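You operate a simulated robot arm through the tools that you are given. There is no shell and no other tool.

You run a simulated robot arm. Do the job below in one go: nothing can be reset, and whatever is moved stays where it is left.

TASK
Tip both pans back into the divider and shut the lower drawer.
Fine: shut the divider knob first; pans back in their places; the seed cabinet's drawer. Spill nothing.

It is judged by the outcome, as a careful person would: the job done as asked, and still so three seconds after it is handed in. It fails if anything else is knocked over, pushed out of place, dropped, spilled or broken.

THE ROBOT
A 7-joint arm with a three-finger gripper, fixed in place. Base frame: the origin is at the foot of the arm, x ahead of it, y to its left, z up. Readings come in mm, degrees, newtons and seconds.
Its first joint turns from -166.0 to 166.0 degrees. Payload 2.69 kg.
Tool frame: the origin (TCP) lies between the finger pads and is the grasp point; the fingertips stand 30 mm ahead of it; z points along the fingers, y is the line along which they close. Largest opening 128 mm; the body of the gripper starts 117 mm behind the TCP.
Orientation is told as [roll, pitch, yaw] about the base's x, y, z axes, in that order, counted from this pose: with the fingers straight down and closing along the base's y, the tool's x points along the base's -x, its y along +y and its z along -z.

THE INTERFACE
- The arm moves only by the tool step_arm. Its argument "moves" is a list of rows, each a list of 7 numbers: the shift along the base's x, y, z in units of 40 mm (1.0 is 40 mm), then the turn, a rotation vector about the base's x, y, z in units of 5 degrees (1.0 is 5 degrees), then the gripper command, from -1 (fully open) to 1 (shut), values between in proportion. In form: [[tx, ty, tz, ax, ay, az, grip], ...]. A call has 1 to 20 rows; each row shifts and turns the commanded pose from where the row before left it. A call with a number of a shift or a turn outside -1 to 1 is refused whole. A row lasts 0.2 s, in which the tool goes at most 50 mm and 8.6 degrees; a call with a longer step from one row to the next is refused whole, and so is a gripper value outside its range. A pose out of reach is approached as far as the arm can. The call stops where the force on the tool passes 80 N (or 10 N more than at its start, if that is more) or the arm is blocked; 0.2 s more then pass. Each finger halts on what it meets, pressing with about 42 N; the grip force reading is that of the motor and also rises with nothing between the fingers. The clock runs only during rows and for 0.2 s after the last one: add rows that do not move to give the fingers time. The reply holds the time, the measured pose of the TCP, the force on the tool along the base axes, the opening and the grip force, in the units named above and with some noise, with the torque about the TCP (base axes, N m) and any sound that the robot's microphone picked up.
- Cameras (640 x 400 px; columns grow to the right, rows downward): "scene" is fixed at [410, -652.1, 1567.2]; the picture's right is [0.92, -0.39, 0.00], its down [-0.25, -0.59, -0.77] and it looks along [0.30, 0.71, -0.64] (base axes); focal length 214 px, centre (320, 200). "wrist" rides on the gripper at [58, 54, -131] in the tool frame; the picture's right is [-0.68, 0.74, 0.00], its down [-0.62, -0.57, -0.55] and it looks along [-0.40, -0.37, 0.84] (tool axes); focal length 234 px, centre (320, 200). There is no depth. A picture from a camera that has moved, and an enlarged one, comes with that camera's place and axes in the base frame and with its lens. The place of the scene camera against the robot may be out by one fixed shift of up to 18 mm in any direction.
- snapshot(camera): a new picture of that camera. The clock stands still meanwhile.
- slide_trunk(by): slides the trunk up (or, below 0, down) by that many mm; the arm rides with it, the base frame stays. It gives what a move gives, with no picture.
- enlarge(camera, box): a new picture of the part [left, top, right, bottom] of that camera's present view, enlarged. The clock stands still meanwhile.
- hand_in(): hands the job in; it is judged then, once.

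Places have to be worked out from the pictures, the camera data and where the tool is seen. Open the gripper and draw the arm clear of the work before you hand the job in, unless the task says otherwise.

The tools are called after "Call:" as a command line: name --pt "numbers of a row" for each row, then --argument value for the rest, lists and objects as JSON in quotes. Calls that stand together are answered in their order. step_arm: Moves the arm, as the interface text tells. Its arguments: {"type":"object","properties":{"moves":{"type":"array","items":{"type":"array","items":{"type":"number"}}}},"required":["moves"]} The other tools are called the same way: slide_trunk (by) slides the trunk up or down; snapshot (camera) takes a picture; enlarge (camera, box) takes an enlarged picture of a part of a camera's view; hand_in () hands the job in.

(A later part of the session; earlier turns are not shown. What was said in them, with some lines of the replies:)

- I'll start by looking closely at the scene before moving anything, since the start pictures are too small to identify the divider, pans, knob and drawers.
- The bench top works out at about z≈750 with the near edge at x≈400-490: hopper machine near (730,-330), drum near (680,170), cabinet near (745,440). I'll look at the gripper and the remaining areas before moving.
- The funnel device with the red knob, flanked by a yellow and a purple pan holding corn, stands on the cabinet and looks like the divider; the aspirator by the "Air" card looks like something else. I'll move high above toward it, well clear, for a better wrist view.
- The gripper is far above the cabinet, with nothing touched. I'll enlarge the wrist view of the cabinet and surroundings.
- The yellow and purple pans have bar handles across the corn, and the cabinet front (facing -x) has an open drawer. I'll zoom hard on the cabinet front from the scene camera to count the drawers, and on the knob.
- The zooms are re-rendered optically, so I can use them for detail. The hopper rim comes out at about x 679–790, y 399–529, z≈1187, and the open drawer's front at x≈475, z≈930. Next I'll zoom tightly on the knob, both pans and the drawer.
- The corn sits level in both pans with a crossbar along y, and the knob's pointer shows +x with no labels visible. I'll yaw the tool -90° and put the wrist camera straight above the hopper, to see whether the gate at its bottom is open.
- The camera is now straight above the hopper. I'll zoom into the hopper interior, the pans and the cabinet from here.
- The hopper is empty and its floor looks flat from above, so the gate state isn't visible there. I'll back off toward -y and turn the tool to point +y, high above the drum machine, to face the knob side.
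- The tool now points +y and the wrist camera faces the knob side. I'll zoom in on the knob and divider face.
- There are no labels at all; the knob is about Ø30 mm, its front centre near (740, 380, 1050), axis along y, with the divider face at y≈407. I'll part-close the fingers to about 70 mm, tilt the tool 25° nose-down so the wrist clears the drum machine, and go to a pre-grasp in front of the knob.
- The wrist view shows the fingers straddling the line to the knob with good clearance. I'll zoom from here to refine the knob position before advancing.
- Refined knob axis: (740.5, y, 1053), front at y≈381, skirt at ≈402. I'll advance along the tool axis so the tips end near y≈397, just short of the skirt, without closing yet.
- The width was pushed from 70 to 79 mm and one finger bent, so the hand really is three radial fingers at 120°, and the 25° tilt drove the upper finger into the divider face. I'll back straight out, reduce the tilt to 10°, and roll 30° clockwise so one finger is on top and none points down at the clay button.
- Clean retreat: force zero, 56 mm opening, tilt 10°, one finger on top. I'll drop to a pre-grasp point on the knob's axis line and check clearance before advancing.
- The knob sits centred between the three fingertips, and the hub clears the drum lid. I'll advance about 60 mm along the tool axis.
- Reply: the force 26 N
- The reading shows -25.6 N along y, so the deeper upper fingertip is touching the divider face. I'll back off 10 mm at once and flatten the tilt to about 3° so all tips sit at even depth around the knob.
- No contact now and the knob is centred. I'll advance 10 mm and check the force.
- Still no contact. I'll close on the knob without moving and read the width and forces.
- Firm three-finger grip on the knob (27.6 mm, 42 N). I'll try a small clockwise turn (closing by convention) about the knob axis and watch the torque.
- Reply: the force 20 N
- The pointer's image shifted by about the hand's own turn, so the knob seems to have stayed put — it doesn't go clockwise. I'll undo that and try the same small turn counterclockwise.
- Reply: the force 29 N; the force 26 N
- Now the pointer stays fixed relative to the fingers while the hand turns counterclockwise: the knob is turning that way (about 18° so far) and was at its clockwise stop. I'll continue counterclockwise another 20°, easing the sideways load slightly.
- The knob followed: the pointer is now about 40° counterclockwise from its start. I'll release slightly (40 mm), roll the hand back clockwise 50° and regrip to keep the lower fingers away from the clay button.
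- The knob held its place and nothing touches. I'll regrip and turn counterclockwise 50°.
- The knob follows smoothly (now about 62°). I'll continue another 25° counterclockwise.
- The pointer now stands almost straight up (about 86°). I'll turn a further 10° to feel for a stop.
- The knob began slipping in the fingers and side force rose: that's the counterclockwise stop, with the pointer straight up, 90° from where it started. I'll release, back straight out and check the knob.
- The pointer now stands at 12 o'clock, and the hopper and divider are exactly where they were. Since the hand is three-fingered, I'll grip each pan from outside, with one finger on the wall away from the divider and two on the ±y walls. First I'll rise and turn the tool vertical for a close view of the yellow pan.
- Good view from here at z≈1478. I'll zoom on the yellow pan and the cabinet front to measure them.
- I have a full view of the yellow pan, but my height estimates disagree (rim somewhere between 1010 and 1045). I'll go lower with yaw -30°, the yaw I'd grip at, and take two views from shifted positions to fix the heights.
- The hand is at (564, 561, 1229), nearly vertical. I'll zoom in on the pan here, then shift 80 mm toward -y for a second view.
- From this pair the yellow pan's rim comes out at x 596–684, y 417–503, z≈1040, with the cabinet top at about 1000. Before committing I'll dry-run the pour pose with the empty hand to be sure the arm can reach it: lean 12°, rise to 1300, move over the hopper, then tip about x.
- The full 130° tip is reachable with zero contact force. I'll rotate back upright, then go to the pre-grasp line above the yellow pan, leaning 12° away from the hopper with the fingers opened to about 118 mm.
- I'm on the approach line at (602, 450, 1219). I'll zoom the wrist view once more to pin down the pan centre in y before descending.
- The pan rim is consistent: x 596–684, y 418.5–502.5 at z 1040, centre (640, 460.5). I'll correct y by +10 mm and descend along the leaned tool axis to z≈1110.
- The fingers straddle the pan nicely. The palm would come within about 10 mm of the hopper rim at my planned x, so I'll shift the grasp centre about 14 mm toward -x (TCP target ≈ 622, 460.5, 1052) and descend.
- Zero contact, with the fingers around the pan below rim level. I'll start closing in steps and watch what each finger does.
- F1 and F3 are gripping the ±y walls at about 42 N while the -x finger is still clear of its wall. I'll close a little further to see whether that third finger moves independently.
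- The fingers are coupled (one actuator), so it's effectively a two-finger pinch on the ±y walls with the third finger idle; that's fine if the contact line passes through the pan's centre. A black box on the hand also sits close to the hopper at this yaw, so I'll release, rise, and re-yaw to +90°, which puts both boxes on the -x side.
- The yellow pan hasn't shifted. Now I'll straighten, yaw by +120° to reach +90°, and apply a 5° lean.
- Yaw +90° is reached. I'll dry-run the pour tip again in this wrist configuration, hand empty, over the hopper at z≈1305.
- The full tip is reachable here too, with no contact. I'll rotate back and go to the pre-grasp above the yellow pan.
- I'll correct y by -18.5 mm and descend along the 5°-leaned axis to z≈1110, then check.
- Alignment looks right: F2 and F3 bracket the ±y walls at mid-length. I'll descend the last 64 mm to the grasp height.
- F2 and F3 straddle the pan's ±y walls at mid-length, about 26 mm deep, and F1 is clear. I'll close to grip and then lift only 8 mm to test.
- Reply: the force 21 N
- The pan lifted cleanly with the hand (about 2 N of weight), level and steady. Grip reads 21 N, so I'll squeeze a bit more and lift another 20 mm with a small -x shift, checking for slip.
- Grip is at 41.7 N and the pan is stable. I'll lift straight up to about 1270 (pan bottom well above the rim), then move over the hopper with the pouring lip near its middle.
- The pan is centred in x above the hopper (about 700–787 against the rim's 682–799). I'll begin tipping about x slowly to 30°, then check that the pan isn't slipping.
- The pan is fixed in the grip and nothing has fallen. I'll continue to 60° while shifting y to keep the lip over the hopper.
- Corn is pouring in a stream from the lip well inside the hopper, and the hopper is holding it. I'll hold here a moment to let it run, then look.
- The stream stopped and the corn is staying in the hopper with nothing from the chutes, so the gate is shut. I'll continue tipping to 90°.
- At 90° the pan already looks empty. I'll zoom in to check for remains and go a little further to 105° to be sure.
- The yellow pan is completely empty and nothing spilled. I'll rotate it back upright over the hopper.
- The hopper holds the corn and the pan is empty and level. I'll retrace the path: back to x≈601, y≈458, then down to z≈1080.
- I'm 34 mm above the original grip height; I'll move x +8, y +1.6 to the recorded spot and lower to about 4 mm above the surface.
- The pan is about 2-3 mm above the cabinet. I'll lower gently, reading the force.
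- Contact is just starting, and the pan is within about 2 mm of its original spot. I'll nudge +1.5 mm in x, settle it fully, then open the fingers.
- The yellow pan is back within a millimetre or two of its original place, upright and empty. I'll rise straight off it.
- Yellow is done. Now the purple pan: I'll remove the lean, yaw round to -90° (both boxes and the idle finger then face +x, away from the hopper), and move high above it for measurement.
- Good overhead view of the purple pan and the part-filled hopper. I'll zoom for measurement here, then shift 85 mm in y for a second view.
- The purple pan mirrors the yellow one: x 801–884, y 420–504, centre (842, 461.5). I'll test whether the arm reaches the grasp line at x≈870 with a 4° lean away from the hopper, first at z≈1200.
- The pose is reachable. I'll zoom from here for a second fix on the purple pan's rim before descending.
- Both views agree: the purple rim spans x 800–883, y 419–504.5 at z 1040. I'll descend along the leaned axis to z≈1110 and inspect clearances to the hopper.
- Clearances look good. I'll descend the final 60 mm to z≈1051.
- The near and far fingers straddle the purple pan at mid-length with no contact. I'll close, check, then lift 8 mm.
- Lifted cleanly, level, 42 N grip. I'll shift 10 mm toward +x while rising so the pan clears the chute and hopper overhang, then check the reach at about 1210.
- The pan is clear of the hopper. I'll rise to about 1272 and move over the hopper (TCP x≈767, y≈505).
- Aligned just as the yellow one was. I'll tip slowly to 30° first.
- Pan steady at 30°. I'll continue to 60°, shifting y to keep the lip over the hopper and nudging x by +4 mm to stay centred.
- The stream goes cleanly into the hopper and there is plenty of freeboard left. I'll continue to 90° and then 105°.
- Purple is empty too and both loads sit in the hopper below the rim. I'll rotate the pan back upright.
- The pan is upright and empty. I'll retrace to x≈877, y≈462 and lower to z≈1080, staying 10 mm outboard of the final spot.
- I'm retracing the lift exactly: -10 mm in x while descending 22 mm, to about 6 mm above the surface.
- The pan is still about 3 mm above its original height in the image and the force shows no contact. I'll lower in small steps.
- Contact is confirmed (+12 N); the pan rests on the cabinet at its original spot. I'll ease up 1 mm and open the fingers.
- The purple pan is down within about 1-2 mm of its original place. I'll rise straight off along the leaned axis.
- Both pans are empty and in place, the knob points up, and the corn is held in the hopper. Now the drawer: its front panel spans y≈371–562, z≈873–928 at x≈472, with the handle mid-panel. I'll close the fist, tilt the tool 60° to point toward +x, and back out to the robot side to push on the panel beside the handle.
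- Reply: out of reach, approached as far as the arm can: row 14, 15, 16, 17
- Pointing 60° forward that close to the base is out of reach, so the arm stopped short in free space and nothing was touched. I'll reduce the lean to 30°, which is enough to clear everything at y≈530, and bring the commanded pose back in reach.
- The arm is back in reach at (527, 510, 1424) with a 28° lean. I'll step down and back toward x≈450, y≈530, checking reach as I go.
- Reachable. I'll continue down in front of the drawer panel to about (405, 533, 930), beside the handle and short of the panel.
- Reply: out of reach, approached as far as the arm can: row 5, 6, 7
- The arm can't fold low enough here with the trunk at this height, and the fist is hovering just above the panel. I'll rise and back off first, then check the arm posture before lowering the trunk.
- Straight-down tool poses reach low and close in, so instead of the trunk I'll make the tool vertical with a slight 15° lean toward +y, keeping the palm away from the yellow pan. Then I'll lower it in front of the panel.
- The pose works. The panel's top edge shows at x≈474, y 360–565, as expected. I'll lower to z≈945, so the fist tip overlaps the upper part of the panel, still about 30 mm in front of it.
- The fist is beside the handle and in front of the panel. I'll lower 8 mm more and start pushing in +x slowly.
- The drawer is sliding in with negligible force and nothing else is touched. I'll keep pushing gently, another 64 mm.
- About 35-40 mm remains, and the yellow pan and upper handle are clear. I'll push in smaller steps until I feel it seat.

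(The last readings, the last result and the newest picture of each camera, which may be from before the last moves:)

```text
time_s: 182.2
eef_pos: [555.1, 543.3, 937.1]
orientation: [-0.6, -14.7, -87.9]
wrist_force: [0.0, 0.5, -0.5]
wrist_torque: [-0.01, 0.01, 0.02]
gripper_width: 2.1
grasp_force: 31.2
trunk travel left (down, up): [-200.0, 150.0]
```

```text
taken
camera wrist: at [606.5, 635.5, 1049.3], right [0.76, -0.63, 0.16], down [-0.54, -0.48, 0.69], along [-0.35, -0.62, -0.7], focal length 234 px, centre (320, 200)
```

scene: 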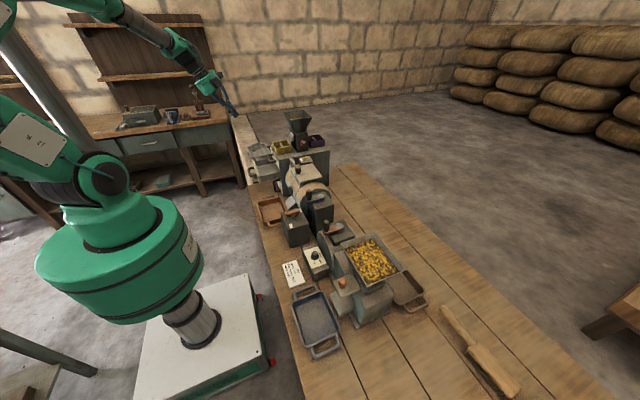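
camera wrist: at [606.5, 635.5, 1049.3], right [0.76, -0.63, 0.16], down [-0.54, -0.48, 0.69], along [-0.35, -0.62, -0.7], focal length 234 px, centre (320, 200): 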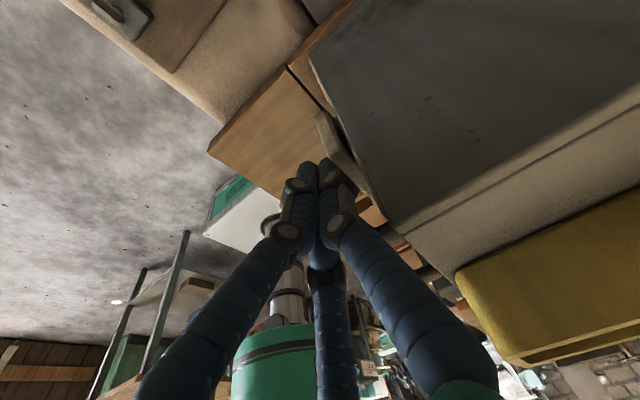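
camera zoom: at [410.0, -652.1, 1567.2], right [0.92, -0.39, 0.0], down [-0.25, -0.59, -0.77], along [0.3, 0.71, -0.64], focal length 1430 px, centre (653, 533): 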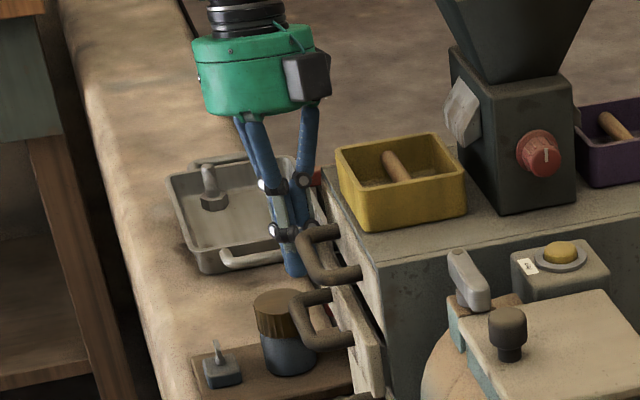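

There's about 10 mm left, but the finger knuckles are about to meet the upper drawer's face. I'll back off, lean the tool 15° so the tips lead, and then finish the push.

Call:
step_arm --pt "-0.4 0 0 0 0 0 1" --pt "-0.4 0 0 0 0 0 1" --pt "0 0 0 0 -1 0 1" --pt "0 0 0 0 -1 0 1" --pt "0 0 0 0 -1 0 1" --pt "0 0 -0.1 0 0 0 1" --pt "0 0 0 0 0 0 1"

Call:
enlarge --camera "scene" --box '[230, 120, 310, 180]'

Call:
snapshot --camera "wrist"

```text
time_s: 183.8
eef_pos: [522.9, 544.1, 933.3]
orientation: [15.0, -14.7, -91.8]
wrist_force: [0.5, -0.3, 0.2]
wrist_torque: [-0.02, -0.01, 0.0]
gripper_width: 1.9
grasp_force: 31.1
trunk travel left (down, up): [-200.0, 150.0]
```

```text
6.67 times, centred on (270, 150) of scene
camera zoom: at [410.0, -652.1, 1567.2], right [0.92, -0.39, 0.0], down [-0.25, -0.59, -0.77], along [0.3, 0.71, -0.64], focal length 1430 px, centre (653, 533)
```

zoom: 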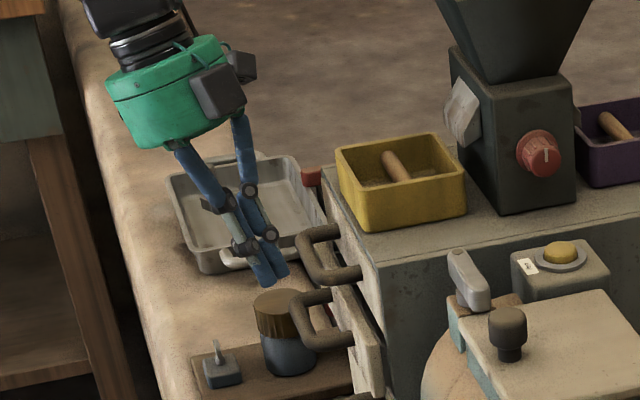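

```text
taken
camera wrist: at [543.5, 636.1, 1055.0], right [0.69, -0.63, 0.36], down [-0.7, -0.48, 0.53], along [-0.16, -0.62, -0.77], focal length 234 px, centre (320, 200)
```

wrist: 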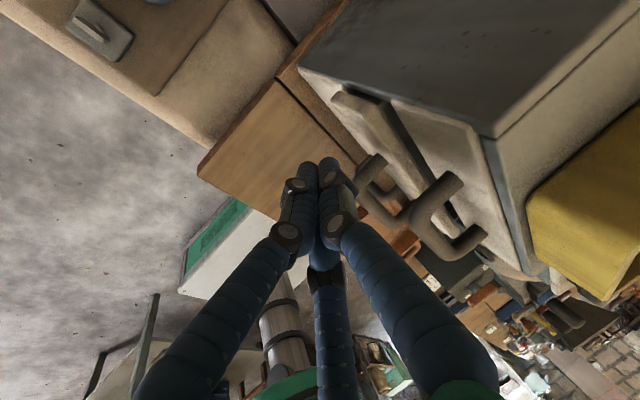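

The tips now lead. I'll push forward again in small steps until the drawer seats.

Call:
step_arm --pt "0.2 0 0 0 0 0 1" --pt "0.2 0 0 0 0 0 1" --pt "0.15 0 0 0 0 0 1" --pt "0.1 0 0 0 0 0 1" --pt "0.1 0 0 0 0 0 1" --pt "0.1 0 0 0 0 0 1" --pt "0 0 0 0 0 0 1"

Call:
enlarge --camera "scene" --box '[230, 120, 310, 180]'

Call:
snapshot --camera "wrist"

```text
time_s: 185.4
eef_pos: [556.1, 544.6, 933.5]
orientation: [15.0, -14.7, -91.9]
wrist_force: [-1.1, -0.9, -0.9]
wrist_torque: [0.02, 0.04, 0.01]
gripper_width: 2.2
grasp_force: 31.6
trunk travel left (down, up): [-200.0, 150.0]
```

```text
6.67 times, centred on (270, 150) of scene
camera zoom: at [410.0, -652.1, 1567.2], right [0.92, -0.39, 0.0], down [-0.25, -0.59, -0.77], along [0.3, 0.71, -0.64], focal length 1430 px, centre (653, 533)
```

zoom: 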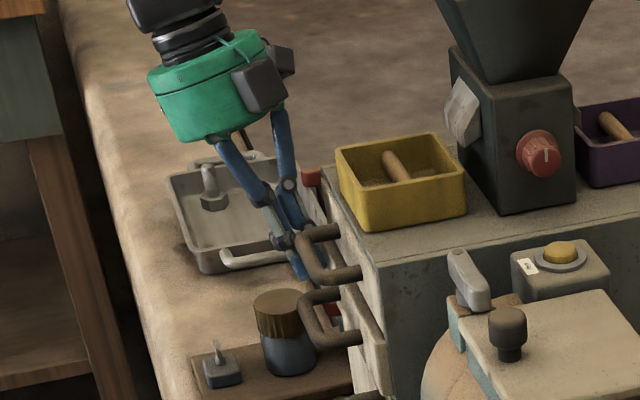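

```text
taken
camera wrist: at [577.3, 635.6, 1054.9], right [0.69, -0.63, 0.36], down [-0.7, -0.48, 0.53], along [-0.16, -0.62, -0.77], focal length 234 px, centre (320, 200)
```

wrist: 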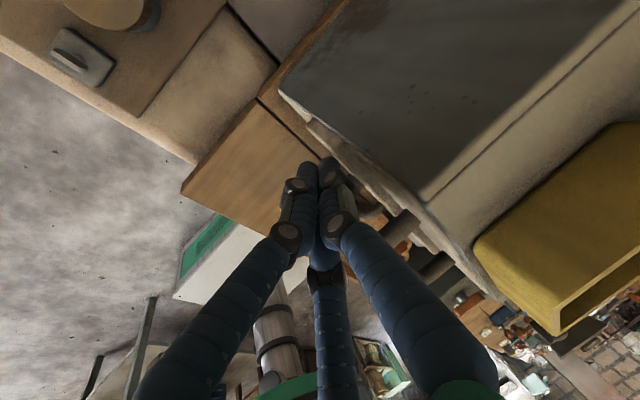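

It's nearly flush and there's still no stop. I'll continue in 4 mm steps.

Call:
step_arm --pt "0.1 0 0 0 0 0 1" --pt "0.1 0 0 0 0 0 1" --pt "0 0 0 0 0 0 1"

Call:
enlarge --camera "scene" --box '[260, 140, 308, 190]'

Call:
enlarge --camera "wrist" --box '[250, 70, 490, 300]'

```text
time_s: 186.2
eef_pos: [565.2, 543.9, 934.7]
orientation: [14.9, -14.7, -91.8]
wrist_force: [-3.6, 0.1, 0.6]
wrist_torque: [0.04, 0.12, 0.05]
gripper_width: 2.3
grasp_force: 31.1
trunk travel left (down, up): [-200.0, 150.0]
```

```text
8.00 times, centred on (284, 165) of scene
camera zoom: at [410.0, -652.1, 1567.2], right [0.92, -0.39, 0.0], down [-0.25, -0.59, -0.77], along [0.3, 0.71, -0.64], focal length 1716 px, centre (608, 480)
```

zoom: 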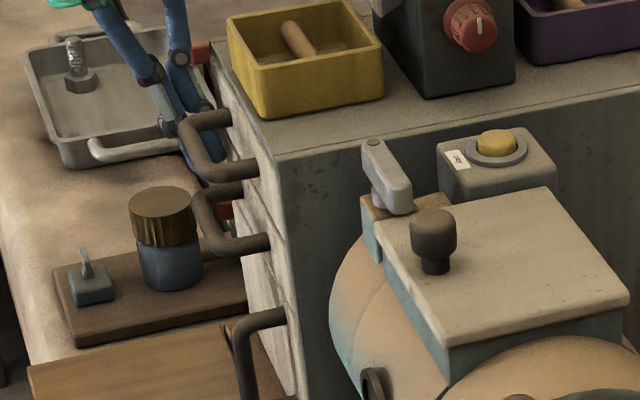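

```text
1.74 times, centred on (370, 185) of wrist
camera zoom: at [585.4, 636.0, 1055.4], right [0.69, -0.63, 0.36], down [-0.7, -0.48, 0.53], along [-0.16, -0.61, -0.77], focal length 407 px, centre (233, 226)
```

zoom: 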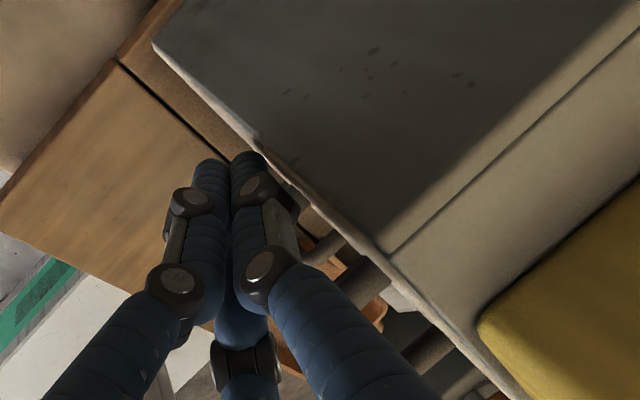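

The lower drawer now looks flush with its neighbours, and the force is beginning to rise. One last 4 mm nudge to be sure it is fully home.

Call:
step_arm --pt "0.06 0 0 0 0 0 1" --pt "0.06 0 0 0 0 0 1" --pt "0 0 0 0 0 0 1"

Call:
enlarge --camera "scene" --box '[260, 140, 308, 190]'

```text
time_s: 187.0
eef_pos: [566.7, 544.5, 934.1]
orientation: [15.0, -14.6, -91.8]
wrist_force: [-47.2, 3.3, 10.8]
wrist_torque: [-0.01, 0.71, -0.18]
gripper_width: 1.9
grasp_force: 31.1
trunk travel left (down, up): [-200.0, 150.0]
```

```text
8.00 times, centred on (284, 165) of scene
camera zoom: at [410.0, -652.1, 1567.2], right [0.92, -0.39, 0.0], down [-0.25, -0.59, -0.77], along [0.3, 0.71, -0.64], focal length 1716 px, centre (608, 480)
```

zoom: 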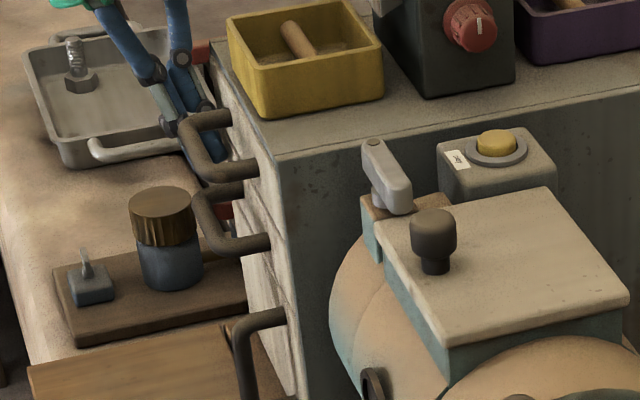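

A firm stop at 47 N. I'll back off straight in -x at once and inspect the cabinet front closely.

Call:
step_arm --pt "-0.3 0 0 0 0 0 1" --pt "-0.6 0 0 0 0 0 1" --pt "-0.8 0 0 0 0 0 1" --pt "-0.8 0 0 0 0 0 1" --pt "0 0 0 0 0 0 1"

Call:
snapshot --camera "wrist"

Call:
enlarge --camera "scene" --box '[254, 140, 302, 190]'

Call:
enlarge --camera "wrist" --box '[280, 20, 480, 200]'

```text
time_s: 188.2
eef_pos: [467.9, 546.2, 935.4]
orientation: [15.1, -14.6, -91.8]
wrist_force: [-1.0, 0.6, 0.0]
wrist_torque: [0.0, -0.05, -0.01]
gripper_width: 2.1
grasp_force: 31.6
trunk travel left (down, up): [-200.0, 150.0]
```

```text
taken
camera wrist: at [489.1, 638.2, 1056.5], right [0.69, -0.63, 0.36], down [-0.7, -0.48, 0.53], along [-0.16, -0.61, -0.77], focal length 234 px, centre (320, 200)
```

wrist: 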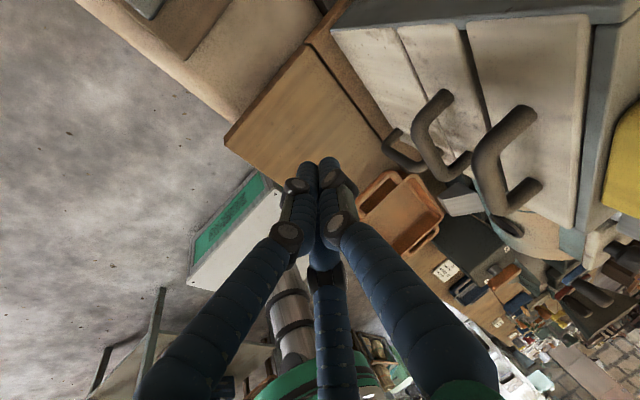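

```text
8.00 times, centred on (278, 165) of scene
camera zoom: at [410.0, -652.1, 1567.2], right [0.92, -0.39, 0.0], down [-0.25, -0.59, -0.77], along [0.3, 0.71, -0.64], focal length 1716 px, centre (656, 480)
```

zoom: 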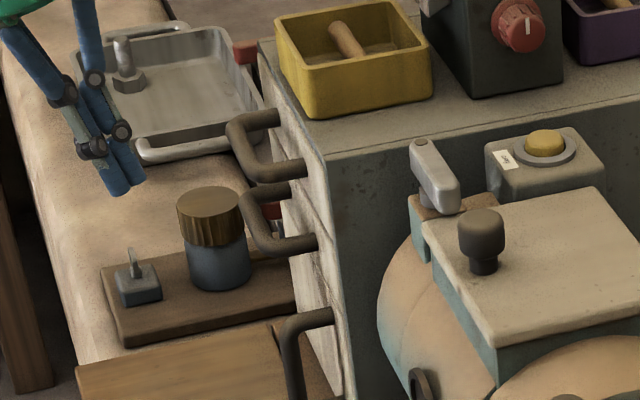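

```text
2.22 times, centred on (380, 110) of wrist
camera zoom: at [489.1, 638.2, 1056.5], right [0.69, -0.63, 0.36], down [-0.7, -0.48, 0.53], along [-0.16, -0.61, -0.77], focal length 520 px, centre (187, 400)
```

zoom: 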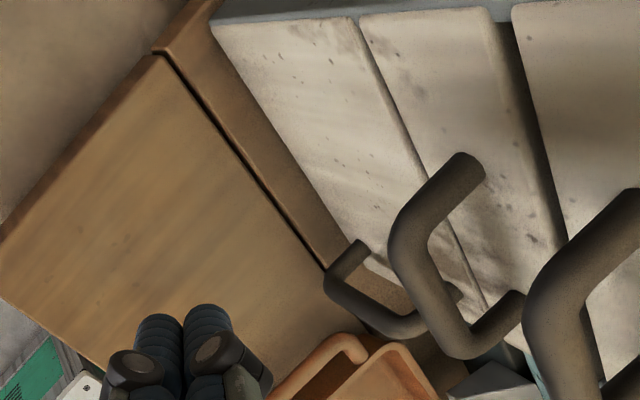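

The drawer looks shut, but I want to verify that all three fronts are coplanar. I'll zoom hard on their near edges.

Call:
enlarge --camera "scene" --box '[280, 150, 304, 192]'

Call:
enlarge --camera "scene" --box '[284, 154, 300, 172]'

Call:
enlarge --camera "wrist" --box '[380, 10, 500, 110]'

```text
9.52 times, centred on (292, 171) of scene
camera zoom: at [410.0, -652.1, 1567.2], right [0.92, -0.39, 0.0], down [-0.25, -0.59, -0.77], along [0.3, 0.71, -0.64], focal length 2043 px, centre (587, 476)
```

zoom: 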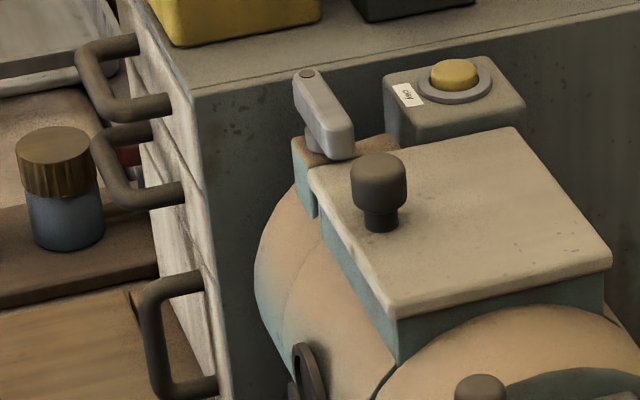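

```text
16.00 times, centred on (292, 163) of scene
camera zoom: at [410.0, -652.1, 1567.2], right [0.92, -0.39, 0.0], down [-0.25, -0.59, -0.77], along [0.3, 0.71, -0.64], focal length 3432 px, centre (768, 792)
```

zoom: 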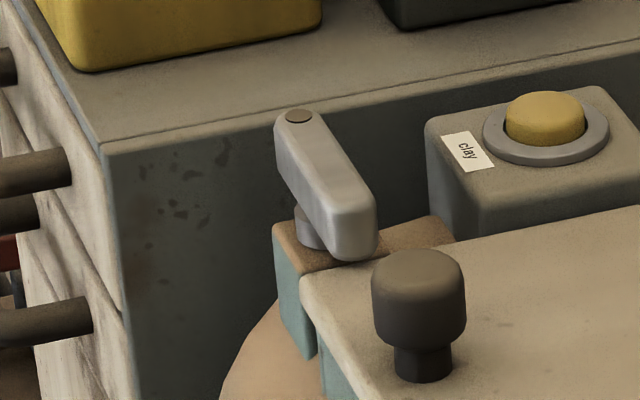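

```text
4.00 times, centred on (440, 60) of wrist
camera zoom: at [489.1, 638.2, 1056.5], right [0.69, -0.63, 0.36], down [-0.7, -0.48, 0.53], along [-0.16, -0.61, -0.77], focal length 937 px, centre (-160, 760)
```

zoom: 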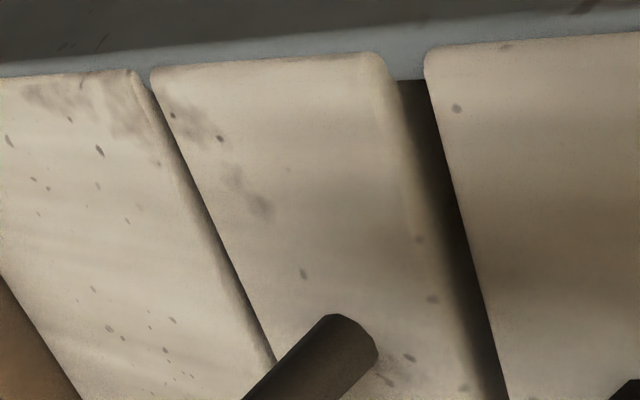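

The three front faces triangulate to x≈583.5–585, so the drawer is fully shut and flush. Now I'll raise the arm clear, straighten the tool and open the gripper high above.

Call:
step_arm --pt "-0.1 0 0.6 0 0 0 1" --pt "0 0 0.9 0 0 0 1" --pt "0 0 0.9 0 0 0 1" --pt "0 0 0.9 0 0 0 1" --pt "0 0 0.9 0 0 0 1" --pt "0 0 0.9 0 0 0 1" --pt "0 0 0.9 0 0 0 1" --pt "0 0 0.9 0 1 0 1" --pt "0 0 0.9 0 1 0 1" --pt "0 0 0.9 0 1 0 1" --pt "0 0 0.9 1 0 0 0.5" --pt "0 0 0.9 1 0 0 0" --pt "0 0 0.5 1 0 0 -0.5" --pt "0 0 0 0 0 0 -1" --pt "0 0 0 0 0 0 -1"

Call:
snapshot --camera "scene"

Call:
snapshot --camera "wrist"

```text
time_s: 191.4
eef_pos: [467.0, 546.8, 1373.1]
orientation: [0.1, 0.4, -87.9]
wrist_force: [-1.4, 0.0, 0.4]
wrist_torque: [-0.03, 0.05, 0.02]
gripper_width: 128.2
grasp_force: 0.0
trunk travel left (down, up): [-200.0, 150.0]
```

```text
taken
```

scene: 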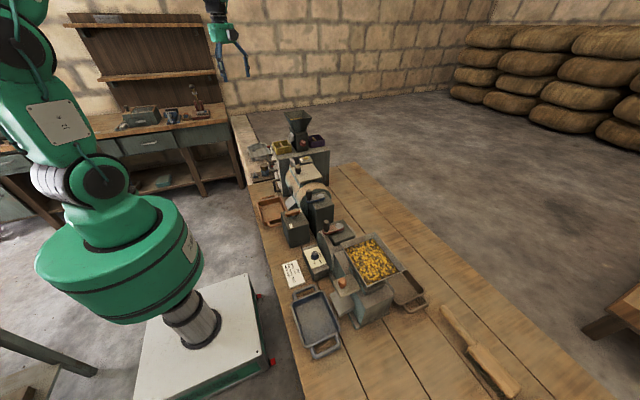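

```text
taken
camera wrist: at [516.8, 605.3, 1505.1], right [0.76, -0.65, 0.0], down [-0.54, -0.64, 0.54], along [-0.36, -0.41, -0.84], focal length 234 px, centre (320, 200)
```

wrist: 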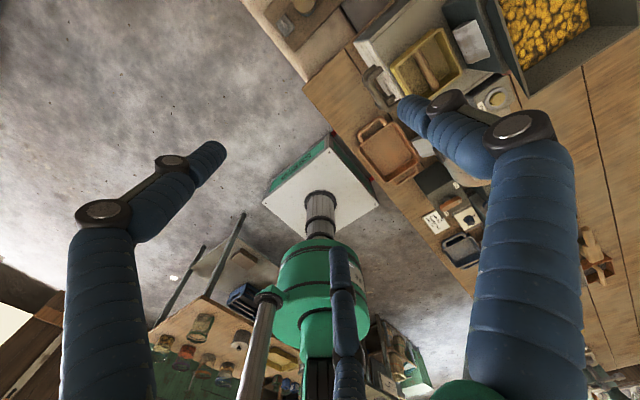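

The arm is clear and the gripper open. I'll do a final close inspection of the divider, pans, knob, drawer and surroundings for spills or shifted items.

Call:
enlarge --camera "scene" --box '[250, 105, 346, 165]'

Call:
enlarge --camera "scene" --box '[240, 140, 304, 200]'

Call:
enlarge --camera "scene" --box '[280, 128, 328, 158]'

Call:
enlarge --camera "wrist" --box '[330, 0, 522, 120]'

Call:
enlarge --camera "scene" --box '[260, 160, 460, 360]'

```text
6.67 times, centred on (298, 135) of scene
camera zoom: at [410.0, -652.1, 1567.2], right [0.92, -0.39, 0.0], down [-0.25, -0.59, -0.77], along [0.3, 0.71, -0.64], focal length 1430 px, centre (467, 633)
```

zoom: 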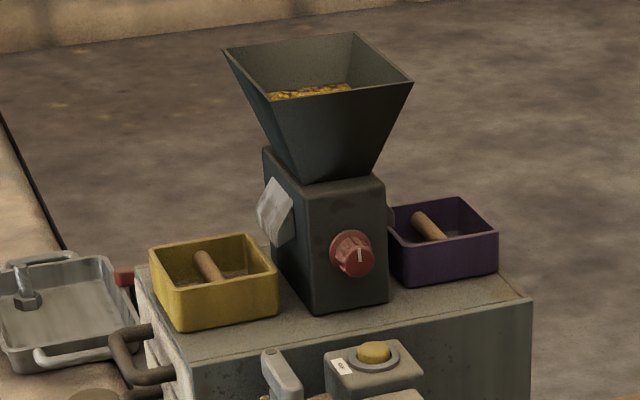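

```text
6.67 times, centred on (272, 170) of scene
camera zoom: at [410.0, -652.1, 1567.2], right [0.92, -0.39, 0.0], down [-0.25, -0.59, -0.77], along [0.3, 0.71, -0.64], focal length 1430 px, centre (640, 400)
```

zoom: 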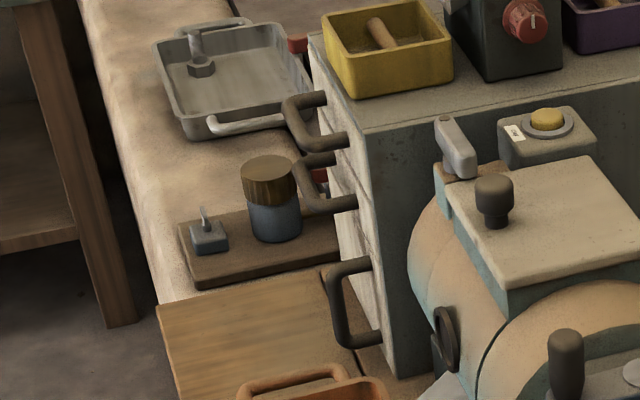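

```text
13.33 times, centred on (304, 143) of scene
camera zoom: at [410.0, -652.1, 1567.2], right [0.92, -0.39, 0.0], down [-0.25, -0.59, -0.77], along [0.3, 0.71, -0.64], focal length 2860 px, centre (533, 960)
```

zoom: 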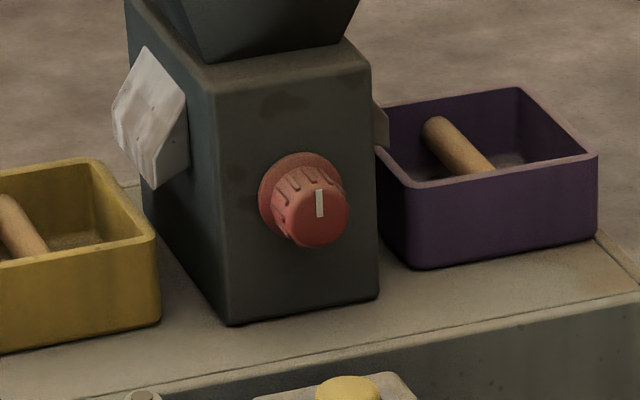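

```text
3.33 times, centred on (426, 60) of wrist
camera zoom: at [516.8, 605.3, 1505.1], right [0.76, -0.65, 0.0], down [-0.54, -0.64, 0.54], along [-0.36, -0.41, -0.84], focal length 781 px, centre (-33, 667)
```

zoom: 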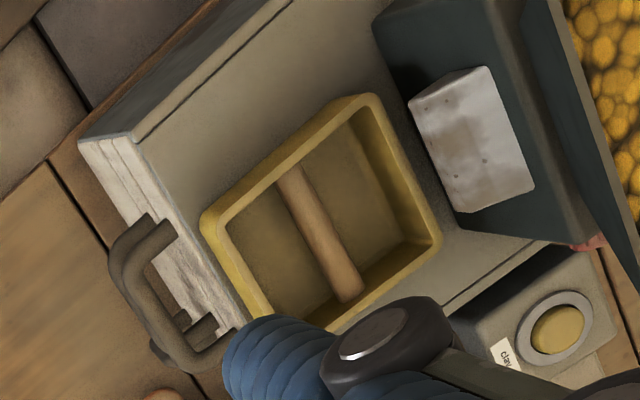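

```text
2.00 times, centred on (360, 260) of scene
camera zoom: at [410.0, -652.1, 1567.2], right [0.92, -0.39, 0.0], down [-0.25, -0.59, -0.77], along [0.3, 0.71, -0.64], focal length 429 px, centre (240, 80)
```

zoom: 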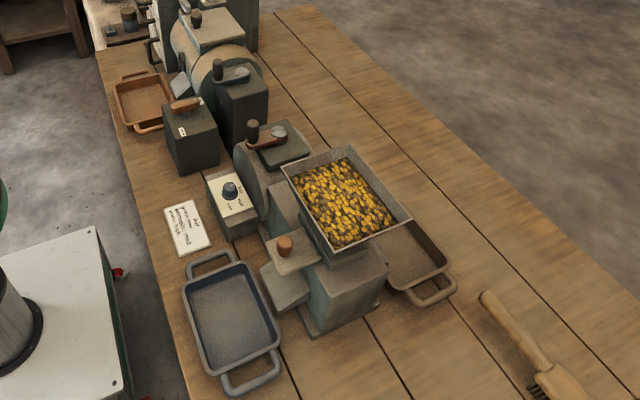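

Everything checks out: the knob points up at its shut stop, the corn is held in the hopper at a steady level, and both pans are empty in their places. All three cabinet fronts are flush and nothing is spilled or disturbed. I'll draw the arm a little further up and away before handing in.

Call:
step_arm --pt "0.1 -0.6 0.5 0 0 0 -1" --pt "0.1 -0.6 0.5 0 0 0 -1" --pt "0.1 -0.6 0.5 0 0 0 -1" --pt "0.1 -0.6 0.5 0 0 0 -1" --pt "0.1 -0.6 0.5 0 0 0 -1" --pt "0.1 -0.6 0.5 0 0 0 -1" --pt "0.1 -0.6 0.2 0 0 0 -1" --pt "0.1 -0.6 0.2 0 0 0 -1" --pt "0 0 0 0 0 0 -1" --pt "0 0 0 0 0 0 -1"

Call:
snapshot --camera "scene"

```text
time_s: 193.6
eef_pos: [498.5, 350.9, 1510.2]
orientation: [0.2, 0.3, -87.9]
wrist_force: [0.0, -0.2, 0.0]
wrist_torque: [-0.02, 0.04, 0.02]
gripper_width: 127.8
grasp_force: 0.0
trunk travel left (down, up): [-200.0, 150.0]
```

```text
taken
```

scene: 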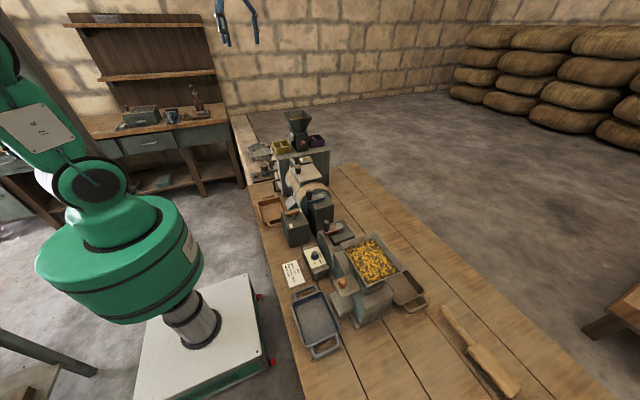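

The arm is high and clear with the gripper open, and the last picture shows the scene settled and everything done. I'm handing in.

Call:
hand_in

```text
The job is handed in.
```

I shut the divider knob, tipped both pans into the hopper and closed the cabinet's lower drawer, and the job is handed in. I don't have the judging result.

- **Divider knob:** it has no markings. It would only turn counterclockwise, so I turned it 90° to its far stop, pointer up. I took that as shut because the corn stays in the hopper and none came out of the chutes.
- **Pans:** both are empty and back within about 1–2 mm of where they started. I saw no spilled corn in the final pictures.
- **Drawer:** I closed the one that stood open, between the upper drawer and the bottom panel with the vertical handle. It hit a firm stop and sits level with the fronts above and below it.
- **Contacts along the way:** while lining up on the knob, the fingertips pressed on the divider face once, at about 26 N. The divider has not moved since.
- **Arm:** it is raised clear of the bench with the gripper open.
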